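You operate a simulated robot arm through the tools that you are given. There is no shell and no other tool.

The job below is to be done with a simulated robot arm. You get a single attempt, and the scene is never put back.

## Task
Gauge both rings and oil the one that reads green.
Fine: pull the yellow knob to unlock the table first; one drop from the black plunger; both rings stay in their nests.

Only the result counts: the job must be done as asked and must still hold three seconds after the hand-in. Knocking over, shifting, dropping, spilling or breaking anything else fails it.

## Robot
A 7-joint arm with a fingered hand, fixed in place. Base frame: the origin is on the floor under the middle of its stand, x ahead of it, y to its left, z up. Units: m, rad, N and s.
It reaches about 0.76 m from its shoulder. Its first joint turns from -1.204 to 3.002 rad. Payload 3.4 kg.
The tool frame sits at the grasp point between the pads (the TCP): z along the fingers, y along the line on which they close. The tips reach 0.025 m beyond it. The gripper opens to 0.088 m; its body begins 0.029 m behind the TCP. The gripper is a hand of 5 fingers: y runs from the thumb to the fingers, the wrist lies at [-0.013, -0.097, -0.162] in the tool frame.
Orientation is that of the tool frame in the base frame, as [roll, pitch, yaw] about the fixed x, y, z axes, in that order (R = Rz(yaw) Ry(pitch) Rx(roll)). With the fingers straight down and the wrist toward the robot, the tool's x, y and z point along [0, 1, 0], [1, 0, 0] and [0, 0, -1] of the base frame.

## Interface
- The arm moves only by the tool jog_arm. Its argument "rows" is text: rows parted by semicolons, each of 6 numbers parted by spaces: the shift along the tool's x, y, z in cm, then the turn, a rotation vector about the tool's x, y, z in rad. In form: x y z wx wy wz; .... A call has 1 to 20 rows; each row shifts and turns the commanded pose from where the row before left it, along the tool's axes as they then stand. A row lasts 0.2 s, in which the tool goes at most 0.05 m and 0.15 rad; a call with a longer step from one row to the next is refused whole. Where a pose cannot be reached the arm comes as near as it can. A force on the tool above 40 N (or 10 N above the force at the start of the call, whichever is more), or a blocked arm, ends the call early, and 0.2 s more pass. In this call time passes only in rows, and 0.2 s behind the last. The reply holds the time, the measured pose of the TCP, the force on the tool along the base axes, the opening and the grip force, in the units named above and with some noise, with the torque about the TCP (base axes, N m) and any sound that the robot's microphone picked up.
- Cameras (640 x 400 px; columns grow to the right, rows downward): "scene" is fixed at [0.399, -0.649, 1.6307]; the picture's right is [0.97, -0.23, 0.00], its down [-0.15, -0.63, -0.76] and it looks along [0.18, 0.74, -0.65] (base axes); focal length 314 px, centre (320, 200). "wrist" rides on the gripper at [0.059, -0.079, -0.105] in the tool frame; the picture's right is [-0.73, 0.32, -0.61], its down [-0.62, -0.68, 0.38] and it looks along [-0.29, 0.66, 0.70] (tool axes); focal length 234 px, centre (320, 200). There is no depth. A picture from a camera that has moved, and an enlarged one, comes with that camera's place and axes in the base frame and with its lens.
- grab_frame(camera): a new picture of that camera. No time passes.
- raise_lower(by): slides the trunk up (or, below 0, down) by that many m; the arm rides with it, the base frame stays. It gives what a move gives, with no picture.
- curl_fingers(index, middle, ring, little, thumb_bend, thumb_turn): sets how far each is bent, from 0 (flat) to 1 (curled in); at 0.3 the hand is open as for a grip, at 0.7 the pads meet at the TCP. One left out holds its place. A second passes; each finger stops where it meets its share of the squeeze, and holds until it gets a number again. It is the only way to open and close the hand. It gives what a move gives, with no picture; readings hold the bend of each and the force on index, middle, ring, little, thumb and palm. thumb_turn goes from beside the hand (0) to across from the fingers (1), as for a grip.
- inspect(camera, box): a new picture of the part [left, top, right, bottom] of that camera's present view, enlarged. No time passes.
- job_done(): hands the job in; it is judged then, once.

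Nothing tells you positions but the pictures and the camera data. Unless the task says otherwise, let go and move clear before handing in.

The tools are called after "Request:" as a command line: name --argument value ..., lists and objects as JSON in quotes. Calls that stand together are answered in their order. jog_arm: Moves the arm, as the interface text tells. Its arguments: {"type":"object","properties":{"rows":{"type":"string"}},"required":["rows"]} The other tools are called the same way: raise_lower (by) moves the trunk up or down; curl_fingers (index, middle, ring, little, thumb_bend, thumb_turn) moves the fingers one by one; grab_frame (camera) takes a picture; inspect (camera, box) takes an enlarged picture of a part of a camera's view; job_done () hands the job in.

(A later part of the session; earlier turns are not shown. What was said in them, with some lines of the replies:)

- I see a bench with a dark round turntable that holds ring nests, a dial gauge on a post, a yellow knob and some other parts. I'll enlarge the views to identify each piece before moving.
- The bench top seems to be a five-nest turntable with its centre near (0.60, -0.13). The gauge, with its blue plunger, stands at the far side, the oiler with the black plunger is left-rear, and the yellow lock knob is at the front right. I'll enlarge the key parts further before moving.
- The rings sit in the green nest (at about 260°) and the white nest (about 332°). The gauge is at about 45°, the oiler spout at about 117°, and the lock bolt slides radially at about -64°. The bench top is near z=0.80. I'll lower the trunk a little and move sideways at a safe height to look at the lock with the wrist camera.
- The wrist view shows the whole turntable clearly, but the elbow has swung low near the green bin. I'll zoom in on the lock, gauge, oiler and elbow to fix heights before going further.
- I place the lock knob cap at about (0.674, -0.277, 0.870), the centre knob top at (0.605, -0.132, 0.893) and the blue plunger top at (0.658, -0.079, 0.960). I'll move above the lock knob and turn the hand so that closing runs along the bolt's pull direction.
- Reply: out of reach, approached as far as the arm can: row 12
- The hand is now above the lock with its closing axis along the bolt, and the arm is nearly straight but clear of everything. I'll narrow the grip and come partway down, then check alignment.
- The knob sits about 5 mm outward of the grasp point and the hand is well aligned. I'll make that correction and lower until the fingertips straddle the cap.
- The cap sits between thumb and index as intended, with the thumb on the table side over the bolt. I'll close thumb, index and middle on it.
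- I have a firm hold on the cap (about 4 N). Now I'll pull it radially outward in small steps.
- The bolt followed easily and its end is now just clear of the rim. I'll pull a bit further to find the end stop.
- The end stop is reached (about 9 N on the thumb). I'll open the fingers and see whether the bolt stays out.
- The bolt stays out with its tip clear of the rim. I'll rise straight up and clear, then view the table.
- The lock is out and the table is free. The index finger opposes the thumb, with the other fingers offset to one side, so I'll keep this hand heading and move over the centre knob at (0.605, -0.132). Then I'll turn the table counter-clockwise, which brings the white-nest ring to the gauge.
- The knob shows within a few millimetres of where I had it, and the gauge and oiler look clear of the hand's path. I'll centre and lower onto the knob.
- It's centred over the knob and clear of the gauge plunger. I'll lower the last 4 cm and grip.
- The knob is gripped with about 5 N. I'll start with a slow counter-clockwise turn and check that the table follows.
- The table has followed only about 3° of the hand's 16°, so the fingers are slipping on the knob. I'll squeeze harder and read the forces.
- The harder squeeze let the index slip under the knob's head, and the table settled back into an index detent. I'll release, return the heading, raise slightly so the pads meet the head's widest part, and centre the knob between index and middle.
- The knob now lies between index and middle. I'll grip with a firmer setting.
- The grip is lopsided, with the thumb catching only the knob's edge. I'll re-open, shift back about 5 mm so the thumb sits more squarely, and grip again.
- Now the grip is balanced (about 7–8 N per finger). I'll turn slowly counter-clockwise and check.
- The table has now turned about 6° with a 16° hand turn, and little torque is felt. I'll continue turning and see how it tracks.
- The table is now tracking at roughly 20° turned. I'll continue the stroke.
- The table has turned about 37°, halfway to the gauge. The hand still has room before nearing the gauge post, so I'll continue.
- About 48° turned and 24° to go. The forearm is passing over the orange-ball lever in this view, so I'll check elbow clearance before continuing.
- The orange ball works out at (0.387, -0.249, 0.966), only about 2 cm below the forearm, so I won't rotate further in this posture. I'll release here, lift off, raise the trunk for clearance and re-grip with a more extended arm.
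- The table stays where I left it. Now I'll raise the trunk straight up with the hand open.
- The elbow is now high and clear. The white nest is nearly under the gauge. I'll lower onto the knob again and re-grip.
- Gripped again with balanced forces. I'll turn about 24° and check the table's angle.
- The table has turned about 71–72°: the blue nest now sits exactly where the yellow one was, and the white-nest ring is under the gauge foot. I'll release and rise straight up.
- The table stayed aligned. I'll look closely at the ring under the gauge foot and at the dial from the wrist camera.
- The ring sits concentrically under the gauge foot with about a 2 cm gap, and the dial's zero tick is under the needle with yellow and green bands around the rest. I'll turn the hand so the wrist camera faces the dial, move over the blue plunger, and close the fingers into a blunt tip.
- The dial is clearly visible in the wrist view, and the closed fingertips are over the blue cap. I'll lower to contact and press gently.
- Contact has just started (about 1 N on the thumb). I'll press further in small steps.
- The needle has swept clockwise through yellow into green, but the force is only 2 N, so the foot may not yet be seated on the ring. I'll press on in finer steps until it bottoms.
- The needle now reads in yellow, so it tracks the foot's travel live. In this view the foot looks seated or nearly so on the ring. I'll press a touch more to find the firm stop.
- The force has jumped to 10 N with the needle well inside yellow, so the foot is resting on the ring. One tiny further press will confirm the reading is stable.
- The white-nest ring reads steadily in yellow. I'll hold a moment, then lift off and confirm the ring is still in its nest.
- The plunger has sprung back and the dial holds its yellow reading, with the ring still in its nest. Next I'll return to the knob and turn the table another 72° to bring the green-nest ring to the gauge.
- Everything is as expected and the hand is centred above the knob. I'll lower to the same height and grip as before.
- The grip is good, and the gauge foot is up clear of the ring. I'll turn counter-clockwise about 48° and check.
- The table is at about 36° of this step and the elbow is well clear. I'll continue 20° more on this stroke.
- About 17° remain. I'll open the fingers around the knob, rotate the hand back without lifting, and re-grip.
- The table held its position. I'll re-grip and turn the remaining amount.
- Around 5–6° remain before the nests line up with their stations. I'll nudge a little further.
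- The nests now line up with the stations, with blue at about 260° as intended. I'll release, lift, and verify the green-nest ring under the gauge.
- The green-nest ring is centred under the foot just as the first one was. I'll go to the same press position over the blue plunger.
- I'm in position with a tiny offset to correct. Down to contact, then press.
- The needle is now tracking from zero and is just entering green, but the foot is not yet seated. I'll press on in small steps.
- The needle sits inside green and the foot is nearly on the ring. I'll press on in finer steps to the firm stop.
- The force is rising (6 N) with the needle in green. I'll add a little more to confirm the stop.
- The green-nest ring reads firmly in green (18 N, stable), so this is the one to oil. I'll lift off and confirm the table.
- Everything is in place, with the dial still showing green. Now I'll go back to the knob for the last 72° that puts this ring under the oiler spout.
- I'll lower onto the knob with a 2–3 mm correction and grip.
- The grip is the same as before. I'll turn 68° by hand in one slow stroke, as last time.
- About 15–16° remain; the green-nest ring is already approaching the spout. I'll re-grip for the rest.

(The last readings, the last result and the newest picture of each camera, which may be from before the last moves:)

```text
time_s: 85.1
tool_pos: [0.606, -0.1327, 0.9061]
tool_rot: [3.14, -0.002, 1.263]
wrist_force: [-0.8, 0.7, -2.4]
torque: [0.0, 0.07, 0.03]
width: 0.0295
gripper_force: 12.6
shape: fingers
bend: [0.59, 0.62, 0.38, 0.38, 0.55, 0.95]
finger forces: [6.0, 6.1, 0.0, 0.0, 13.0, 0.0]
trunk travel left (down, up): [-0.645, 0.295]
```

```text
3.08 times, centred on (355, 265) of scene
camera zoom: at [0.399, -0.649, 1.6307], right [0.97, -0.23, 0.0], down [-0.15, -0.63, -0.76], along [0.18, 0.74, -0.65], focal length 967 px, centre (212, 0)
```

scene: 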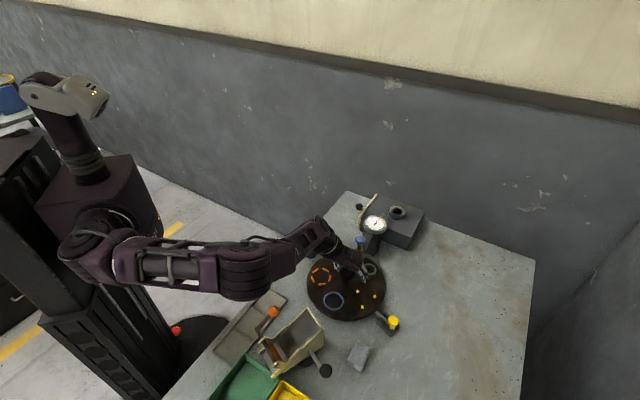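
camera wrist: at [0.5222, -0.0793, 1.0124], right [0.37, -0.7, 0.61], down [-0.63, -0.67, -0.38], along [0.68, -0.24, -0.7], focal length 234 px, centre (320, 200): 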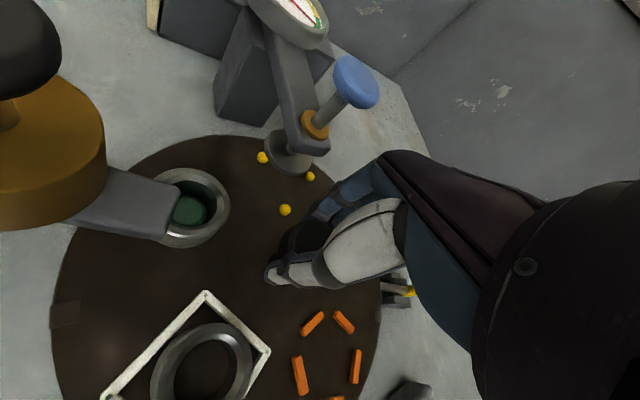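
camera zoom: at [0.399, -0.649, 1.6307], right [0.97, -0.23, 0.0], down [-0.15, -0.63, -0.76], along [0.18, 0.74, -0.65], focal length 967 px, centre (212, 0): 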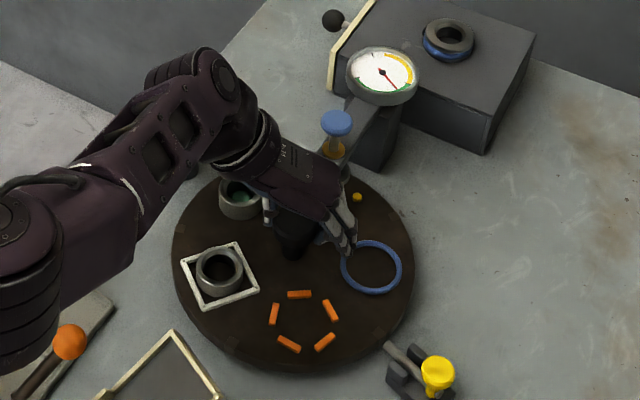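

The table is aligned again: the blue nest is at 332° and the white nest where the yellow one began, so the green-nest ring is at the oiler station. I'll release, lift, and inspect the spout over the ring.

Request:
curl_fingers --index 0.4 --middle 0.4 --thumb_bend 0.4

Request:
jog_arm --rows "0 0 -2.5 0 0 0; 0 0 -3 0 0 0; 0 0 -3 0 0 0; 0 0 -3 0 0 0; 0 0 -3.5 0 0 0"

Request:
inspect --camera "scene" --box '[290, 200, 420, 330]'

Request:
inspect --camera "scene" --box '[295, 220, 355, 275]'

Request:
grab_frame --camera "wrist"

```text
time_s: 86.1
tool_pos: [0.6069, -0.1331, 0.9068]
tool_rot: [3.141, -0.001, 1.263]
wrist_force: [-0.1, 0.6, -0.1]
torque: [-0.01, 0.03, -0.01]
width: 0.0631
gripper_force: 0.0
shape: fingers
bend: [0.4, 0.4, 0.38, 0.38, 0.4, 0.97]
finger forces: [0.1, 0.0, 0.1, 0.1, 0.1, 0.0]
trunk travel left (down, up): [-0.645, 0.295]
```

```text
time_s: 87.3
tool_pos: [0.6063, -0.134, 1.0574]
tool_rot: [3.14, -0.001, 1.261]
wrist_force: [-0.1, 0.0, 0.1]
torque: [-0.01, -0.02, -0.01]
width: 0.0631
gripper_force: 0.1
shape: fingers
bend: [0.4, 0.4, 0.38, 0.38, 0.4, 0.97]
finger forces: [0.1, 0.0, 0.0, 0.0, 0.1, 0.0]
trunk travel left (down, up): [-0.645, 0.295]
```

```text
3.08 times, centred on (355, 265) of scene
camera zoom: at [0.399, -0.649, 1.6307], right [0.97, -0.23, 0.0], down [-0.15, -0.63, -0.76], along [0.18, 0.74, -0.65], focal length 967 px, centre (212, 0)
```

zoom: 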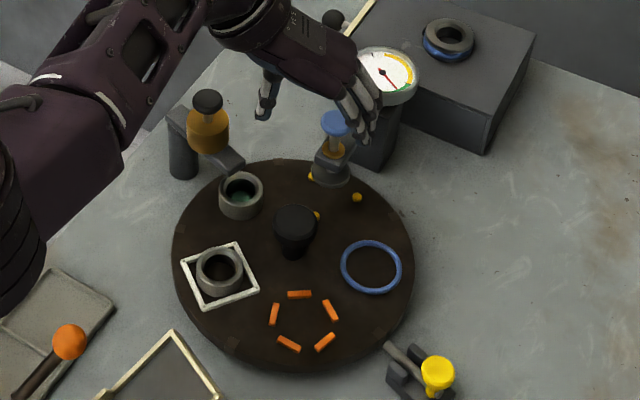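

```text
7.27 times, centred on (325, 248) of scene
camera zoom: at [0.399, -0.649, 1.6307], right [0.97, -0.23, 0.0], down [-0.15, -0.63, -0.76], along [0.18, 0.74, -0.65], focal length 2285 px, centre (284, -146)
```

zoom: 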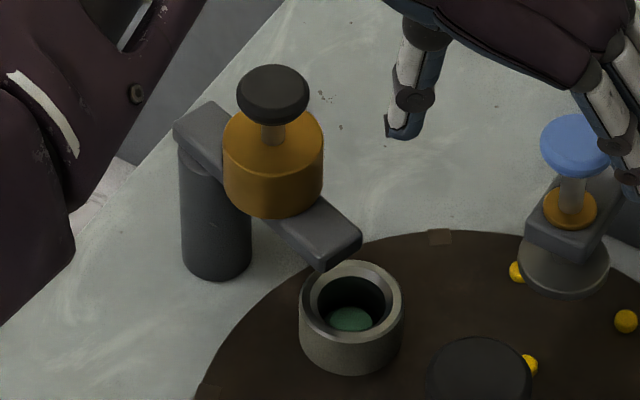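

```text
taken
camera wrist: at [0.5481, -0.054, 1.1623], right [0.09, -0.79, 0.61], down [-0.84, -0.39, -0.39], along [0.54, -0.48, -0.7], focal length 234 px, centre (320, 200)
```

wrist: 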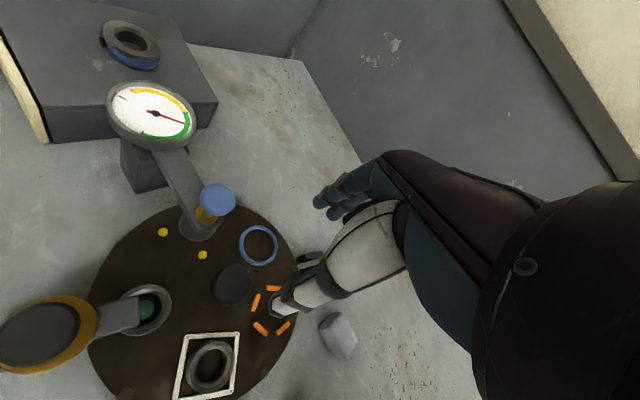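

The spout bar's end sits over the green-nest ring. Before the single press I'll zoom in to check alignment and locate the black plunger accurately.

Request:
inspect --camera "wrist" --box '[0, 260, 200, 400]'

Request:
inspect --camera "scene" --box '[310, 240, 350, 275]'

Request:
inspect --camera "scene" --box '[300, 222, 330, 262]'

```text
2.86 times, centred on (100, 330) of wrist
camera zoom: at [0.5481, -0.054, 1.1623], right [0.09, -0.79, 0.61], down [-0.84, -0.39, -0.39], along [0.54, -0.48, -0.7], focal length 669 px, centre (949, -171)
```

zoom: 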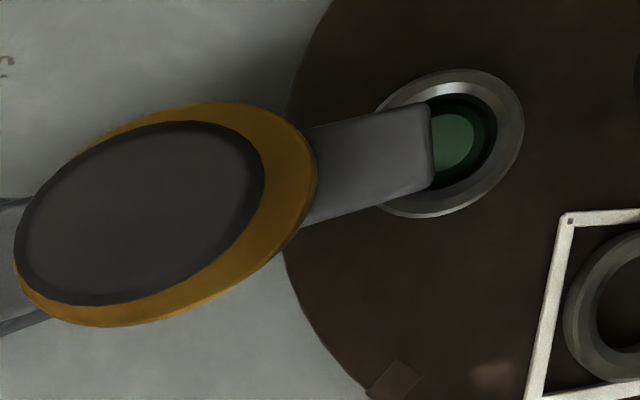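

```text
11.43 times, centred on (330, 258) of scene
camera zoom: at [0.399, -0.649, 1.6307], right [0.97, -0.23, 0.0], down [-0.15, -0.63, -0.76], along [0.18, 0.74, -0.65], focal length 3591 px, centre (206, -457)
```

zoom: 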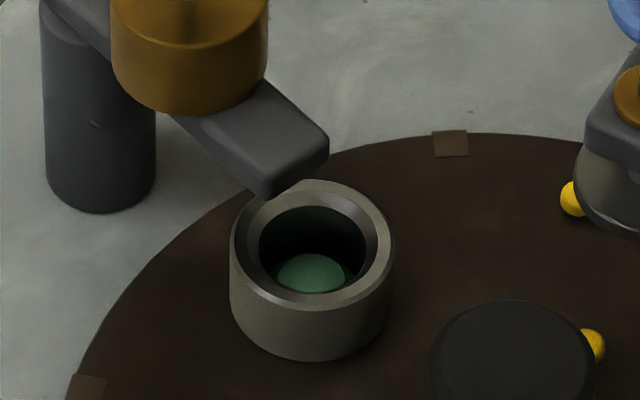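

```text
10.00 times, centred on (315, 242) of scene
camera zoom: at [0.399, -0.649, 1.6307], right [0.97, -0.23, 0.0], down [-0.15, -0.63, -0.76], along [0.18, 0.74, -0.65], focal length 3142 px, centre (370, -220)
```

zoom: 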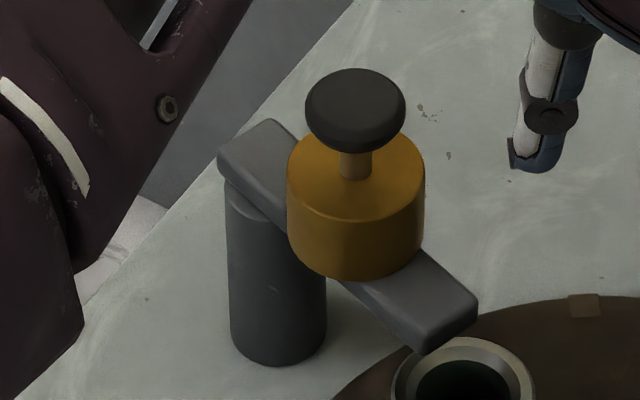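

The spout axis passes within about 2 mm of the ring's centre, so alignment is good. The black plunger cap is at about (0.546, -0.022, 0.954). I'll move over it at safe height, close the fingers, and verify before pressing.

Request:
jog_arm --rows "0 0 -1 0 0 -0.103; 0 0 0 0 0 -0.103; 0 0 0 0 0 -0.104; 2.9 -1.5 0 0 0 0; 2.9 -1.5 0 0 0 0; 2.9 -1.5 0 0 0 0; 2.9 -1.5 0 0 0 0"

Request:
curl_fingers --index 0.7 --middle 0.7 --ring 0.7 --little 0.7 --thumb_bend 0.7

Request:
grab_frame --camera "scene"

Request:
grab_frame --camera "wrist"

Request:
inspect --camera "scene" --box '[280, 170, 380, 280]'

```text
time_s: 88.9
tool_pos: [0.5436, -0.0157, 1.0684]
tool_rot: [3.14, -0.003, 1.569]
wrist_force: [-0.6, 0.5, -0.2]
torque: [-0.04, 0.01, 0.02]
width: 0.0631
gripper_force: 0.0
shape: fingers
bend: [0.4, 0.4, 0.38, 0.38, 0.4, 0.97]
finger forces: [0.1, 0.0, 0.1, 0.1, 0.0, 0.1]
trunk travel left (down, up): [-0.645, 0.295]
```

```text
time_s: 89.9
tool_pos: [0.5462, -0.0177, 1.0689]
tool_rot: [3.14, -0.001, 1.572]
wrist_force: [-0.2, 0.3, -0.5]
torque: [0.0, -0.06, 0.01]
width: 0.0
gripper_force: 0.0
shape: fingers
bend: [0.7, 0.7, 0.7, 0.7, 0.7, 0.97]
finger forces: [0.0, 0.0, 0.0, 0.1, 0.1, 0.0]
trunk travel left (down, up): [-0.645, 0.295]
```

```text
taken
```

scene: 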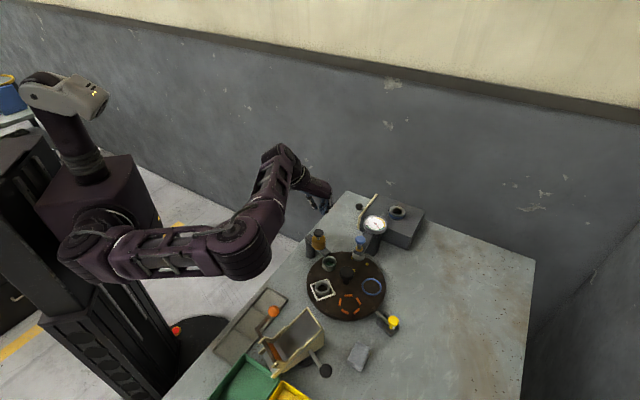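

```text
taken
camera wrist: at [0.4651, 0.0412, 1.1739], right [0.32, -0.73, 0.61], down [-0.68, -0.62, -0.39], along [0.66, -0.29, -0.7], focal length 234 px, centre (320, 200)
```

wrist: 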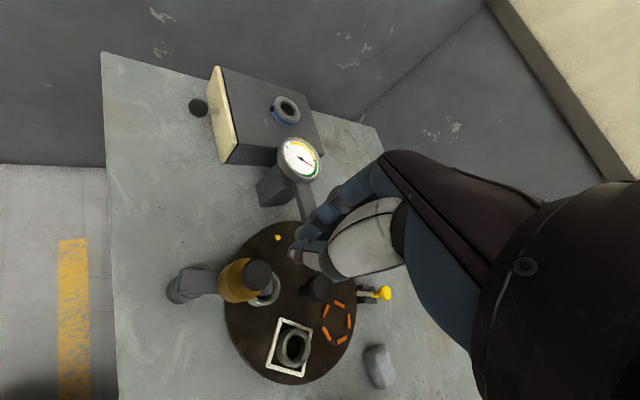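

```text
3.64 times, centred on (330, 225) of scene
camera zoom: at [0.399, -0.649, 1.6307], right [0.97, -0.23, 0.0], down [-0.15, -0.63, -0.76], along [0.18, 0.74, -0.65], focal length 1142 px, centre (284, 109)
```

zoom: 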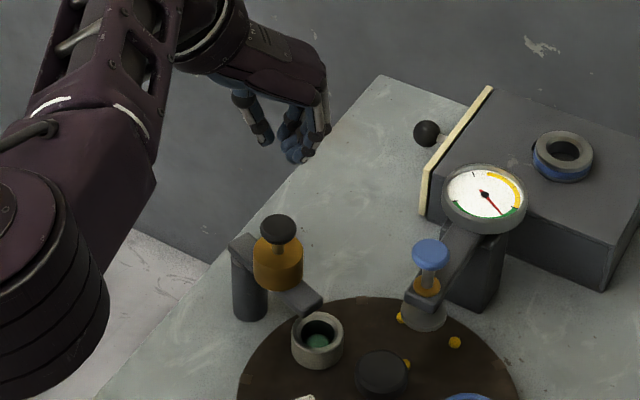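

Both cameras put the cap at (0.546, -0.023), right under the closed fingertips. I'll descend to just above it and check.

Request:
jog_arm --rows "-0.2 0 2 0 0 0; 0 0 2 0 0 0; 0 0 2 0 0 0; 0 0 1.4 0 0 0"

Request:
inspect --camera "scene" --box '[295, 215, 355, 270]'

Request:
inspect --camera "wrist" --box '[180, 180, 380, 340]'

```text
time_s: 90.9
tool_pos: [0.5466, -0.019, 0.9931]
tool_rot: [3.14, -0.001, 1.571]
wrist_force: [-0.1, 0.4, -0.5]
torque: [-0.02, 0.0, -0.02]
width: 0.0
gripper_force: 0.0
shape: fingers
bend: [0.7, 0.7, 0.7, 0.7, 0.7, 0.97]
finger forces: [0.0, 0.1, 0.0, 0.0, 0.0, 0.0]
trunk travel left (down, up): [-0.645, 0.295]
```

```text
7.27 times, centred on (325, 242) of scene
camera zoom: at [0.399, -0.649, 1.6307], right [0.97, -0.23, 0.0], down [-0.15, -0.63, -0.76], along [0.18, 0.74, -0.65], focal length 2285 px, centre (284, -109)
```

zoom: 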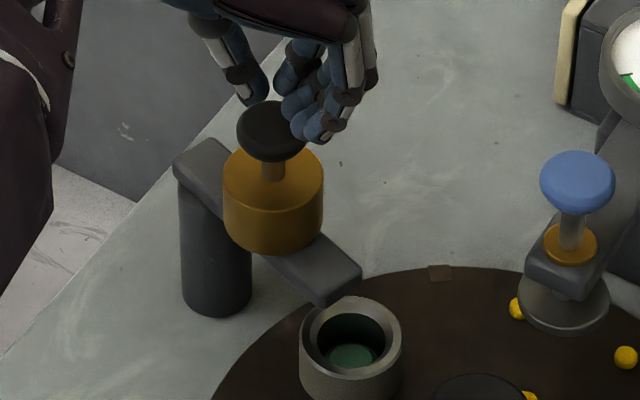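

```text
2.50 times, centred on (280, 260) of wrist
camera zoom: at [0.4661, 0.0401, 1.0985], right [0.32, -0.73, 0.61], down [-0.68, -0.62, -0.39], along [0.66, -0.29, -0.7], focal length 585 px, centre (420, 50)
```

zoom: 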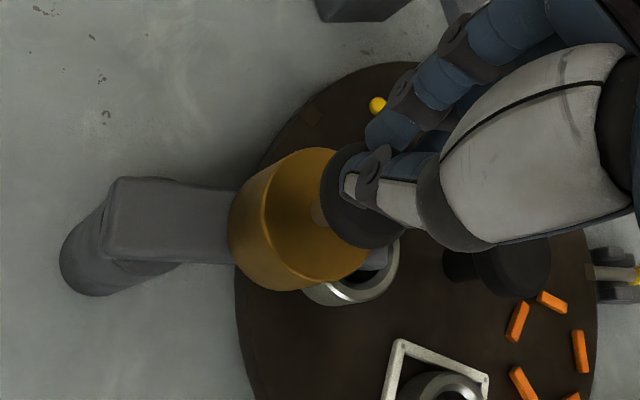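

The thumb tip is a bit toward the cap's robot-side edge, so I'll shift 2–3 mm across and then begin a single smooth press.

Request:
jog_arm --rows "0 0.25 0 0 0 0; 0 0 0.4 0 0 0; 0 0 0.4 0 0 0; 0 0 0.4 0 0 0; 0 0 0.4 0 0 0"

Request:
inspect --camera "scene" --box '[295, 215, 355, 270]'

```text
time_s: 92.1
tool_pos: [0.5481, -0.0195, 0.976]
tool_rot: [3.138, -0.002, 1.571]
wrist_force: [-0.4, 0.0, 2.5]
torque: [0.06, 0.13, 0.01]
width: 0.0001
gripper_force: 2.3
shape: fingers
bend: [0.7, 0.7, 0.7, 0.7, 0.7, 0.97]
finger forces: [0.1, 0.1, 0.1, 0.1, 3.1, 0.1]
trunk travel left (down, up): [-0.645, 0.295]
```

```text
7.27 times, centred on (325, 242) of scene
camera zoom: at [0.399, -0.649, 1.6307], right [0.97, -0.23, 0.0], down [-0.15, -0.63, -0.76], along [0.18, 0.74, -0.65], focal length 2285 px, centre (284, -109)
```

zoom: 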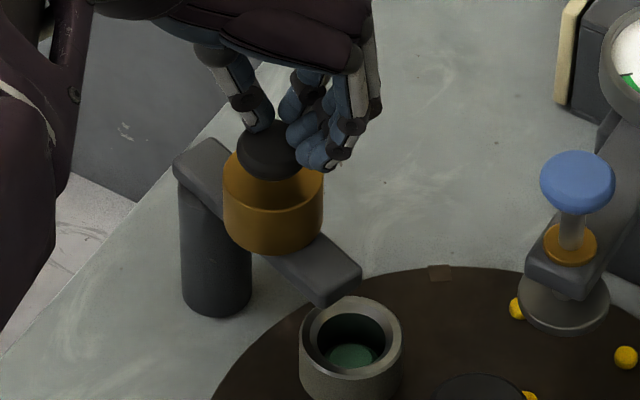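

The plunger is going down (about 1 cm so far, 3 N). I'll continue pressing without reversing until it bottoms.

Request:
jog_arm --rows "0 0 0.2 0 0 0; 0 0 0.2 0 0 0; 0 0 0.2 0 0 0"

Request:
inspect --camera "scene" --box '[295, 215, 355, 270]'

```text
time_s: 92.9
tool_pos: [0.5477, -0.0184, 0.9731]
tool_rot: [3.137, -0.001, 1.572]
wrist_force: [-1.9, 0.4, 10.8]
torque: [0.08, 0.18, 0.02]
width: 0.0
gripper_force: 4.9
shape: fingers
bend: [0.7, 0.7, 0.7, 0.7, 0.7, 0.97]
finger forces: [0.0, 0.6, 0.0, 0.1, 10.2, 0.1]
trunk travel left (down, up): [-0.645, 0.295]
heard: click
```

```text
7.27 times, centred on (325, 242) of scene
camera zoom: at [0.399, -0.649, 1.6307], right [0.97, -0.23, 0.0], down [-0.15, -0.63, -0.76], along [0.18, 0.74, -0.65], focal length 2285 px, centre (284, -109)
```

zoom: 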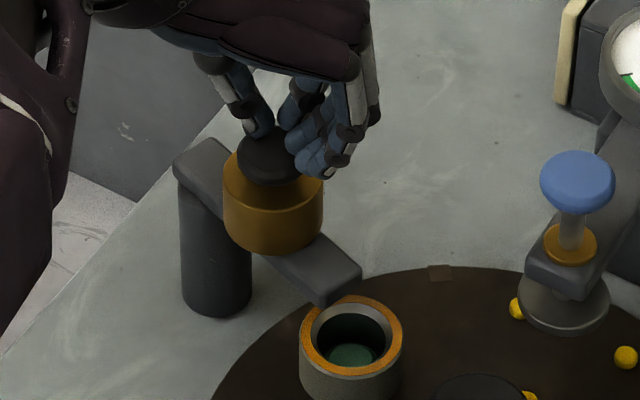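

I heard one click and the ring's rim now shows the amber oil film, so the single drop is delivered. I'll lift straight off the plunger and well clear.

Request:
jog_arm --rows "0 0 -0.8 0 0 0; 0 0 -1.2 0 0 0; 0 0 -2 0 0 0; 0 0 -3 0 0 0; 0 0 -3 0 0 0; 0 0 -3 0 0 0"

Request:
grab_frame --camera "scene"

Request:
inspect --camera "scene" --box '[290, 200, 420, 330]'

Request:
inspect --camera "scene" --box '[295, 215, 355, 270]'

```text
time_s: 94.3
tool_pos: [0.548, -0.0196, 1.102]
tool_rot: [3.141, -0.003, 1.572]
wrist_force: [0.0, -0.1, -0.9]
torque: [-0.03, 0.02, 0.02]
width: 0.0001
gripper_force: 0.1
shape: fingers
bend: [0.7, 0.7, 0.7, 0.7, 0.7, 0.97]
finger forces: [0.0, 0.1, 0.1, 0.1, 0.0, 0.0]
trunk travel left (down, up): [-0.645, 0.295]
```

```text
taken
```

scene: 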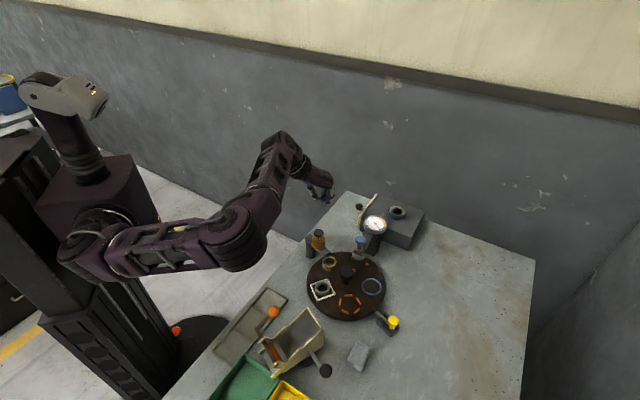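

```text
3.08 times, centred on (355, 265) of scene
camera zoom: at [0.399, -0.649, 1.6307], right [0.97, -0.23, 0.0], down [-0.15, -0.63, -0.76], along [0.18, 0.74, -0.65], focal length 967 px, centre (212, 0)
```

zoom: 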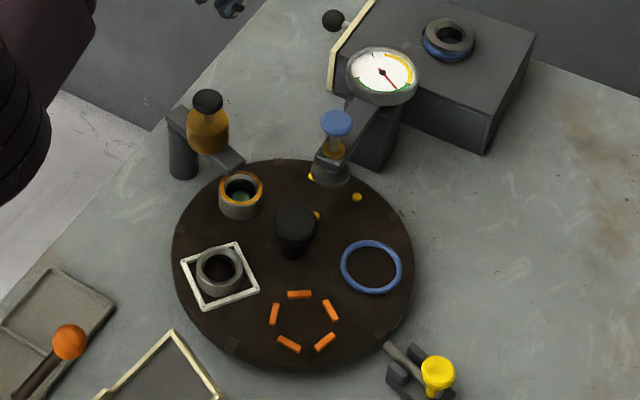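

```text
7.27 times, centred on (325, 242) of scene
camera zoom: at [0.399, -0.649, 1.6307], right [0.97, -0.23, 0.0], down [-0.15, -0.63, -0.76], along [0.18, 0.74, -0.65], focal length 2285 px, centre (284, -109)
```

zoom: 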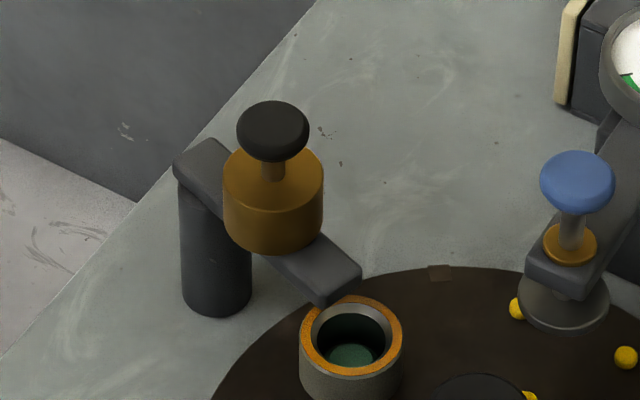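

The plunger has sprung back and only the green-reading ring has oil. Both rings are in their nests, the lock is out, and the hand is clear of everything, so I'm handing in the job.

Request:
job_done

```text
The job is handed in.
```

I gauged both rings and oiled the one that read green, and the job is handed in. I have no verdict back from the judging yet.

- **Lock:** I pulled the yellow knob out to its end stop before turning the table, and it stayed out.
- **Gauging:** the ring in the white square nest read yellow. The ring in the green nest read green. Both readings held steady with the gauge foot pressed firmly on the ring.
- **Oiling:** I turned the table until the green-reading ring was under the oiler and pressed the black plunger once. I heard one click, and an amber film showed on that ring's rim and nowhere else.
- **Final state:** in the last pictures both rings were still in their nests, nothing else looked moved, and the hand was clear.
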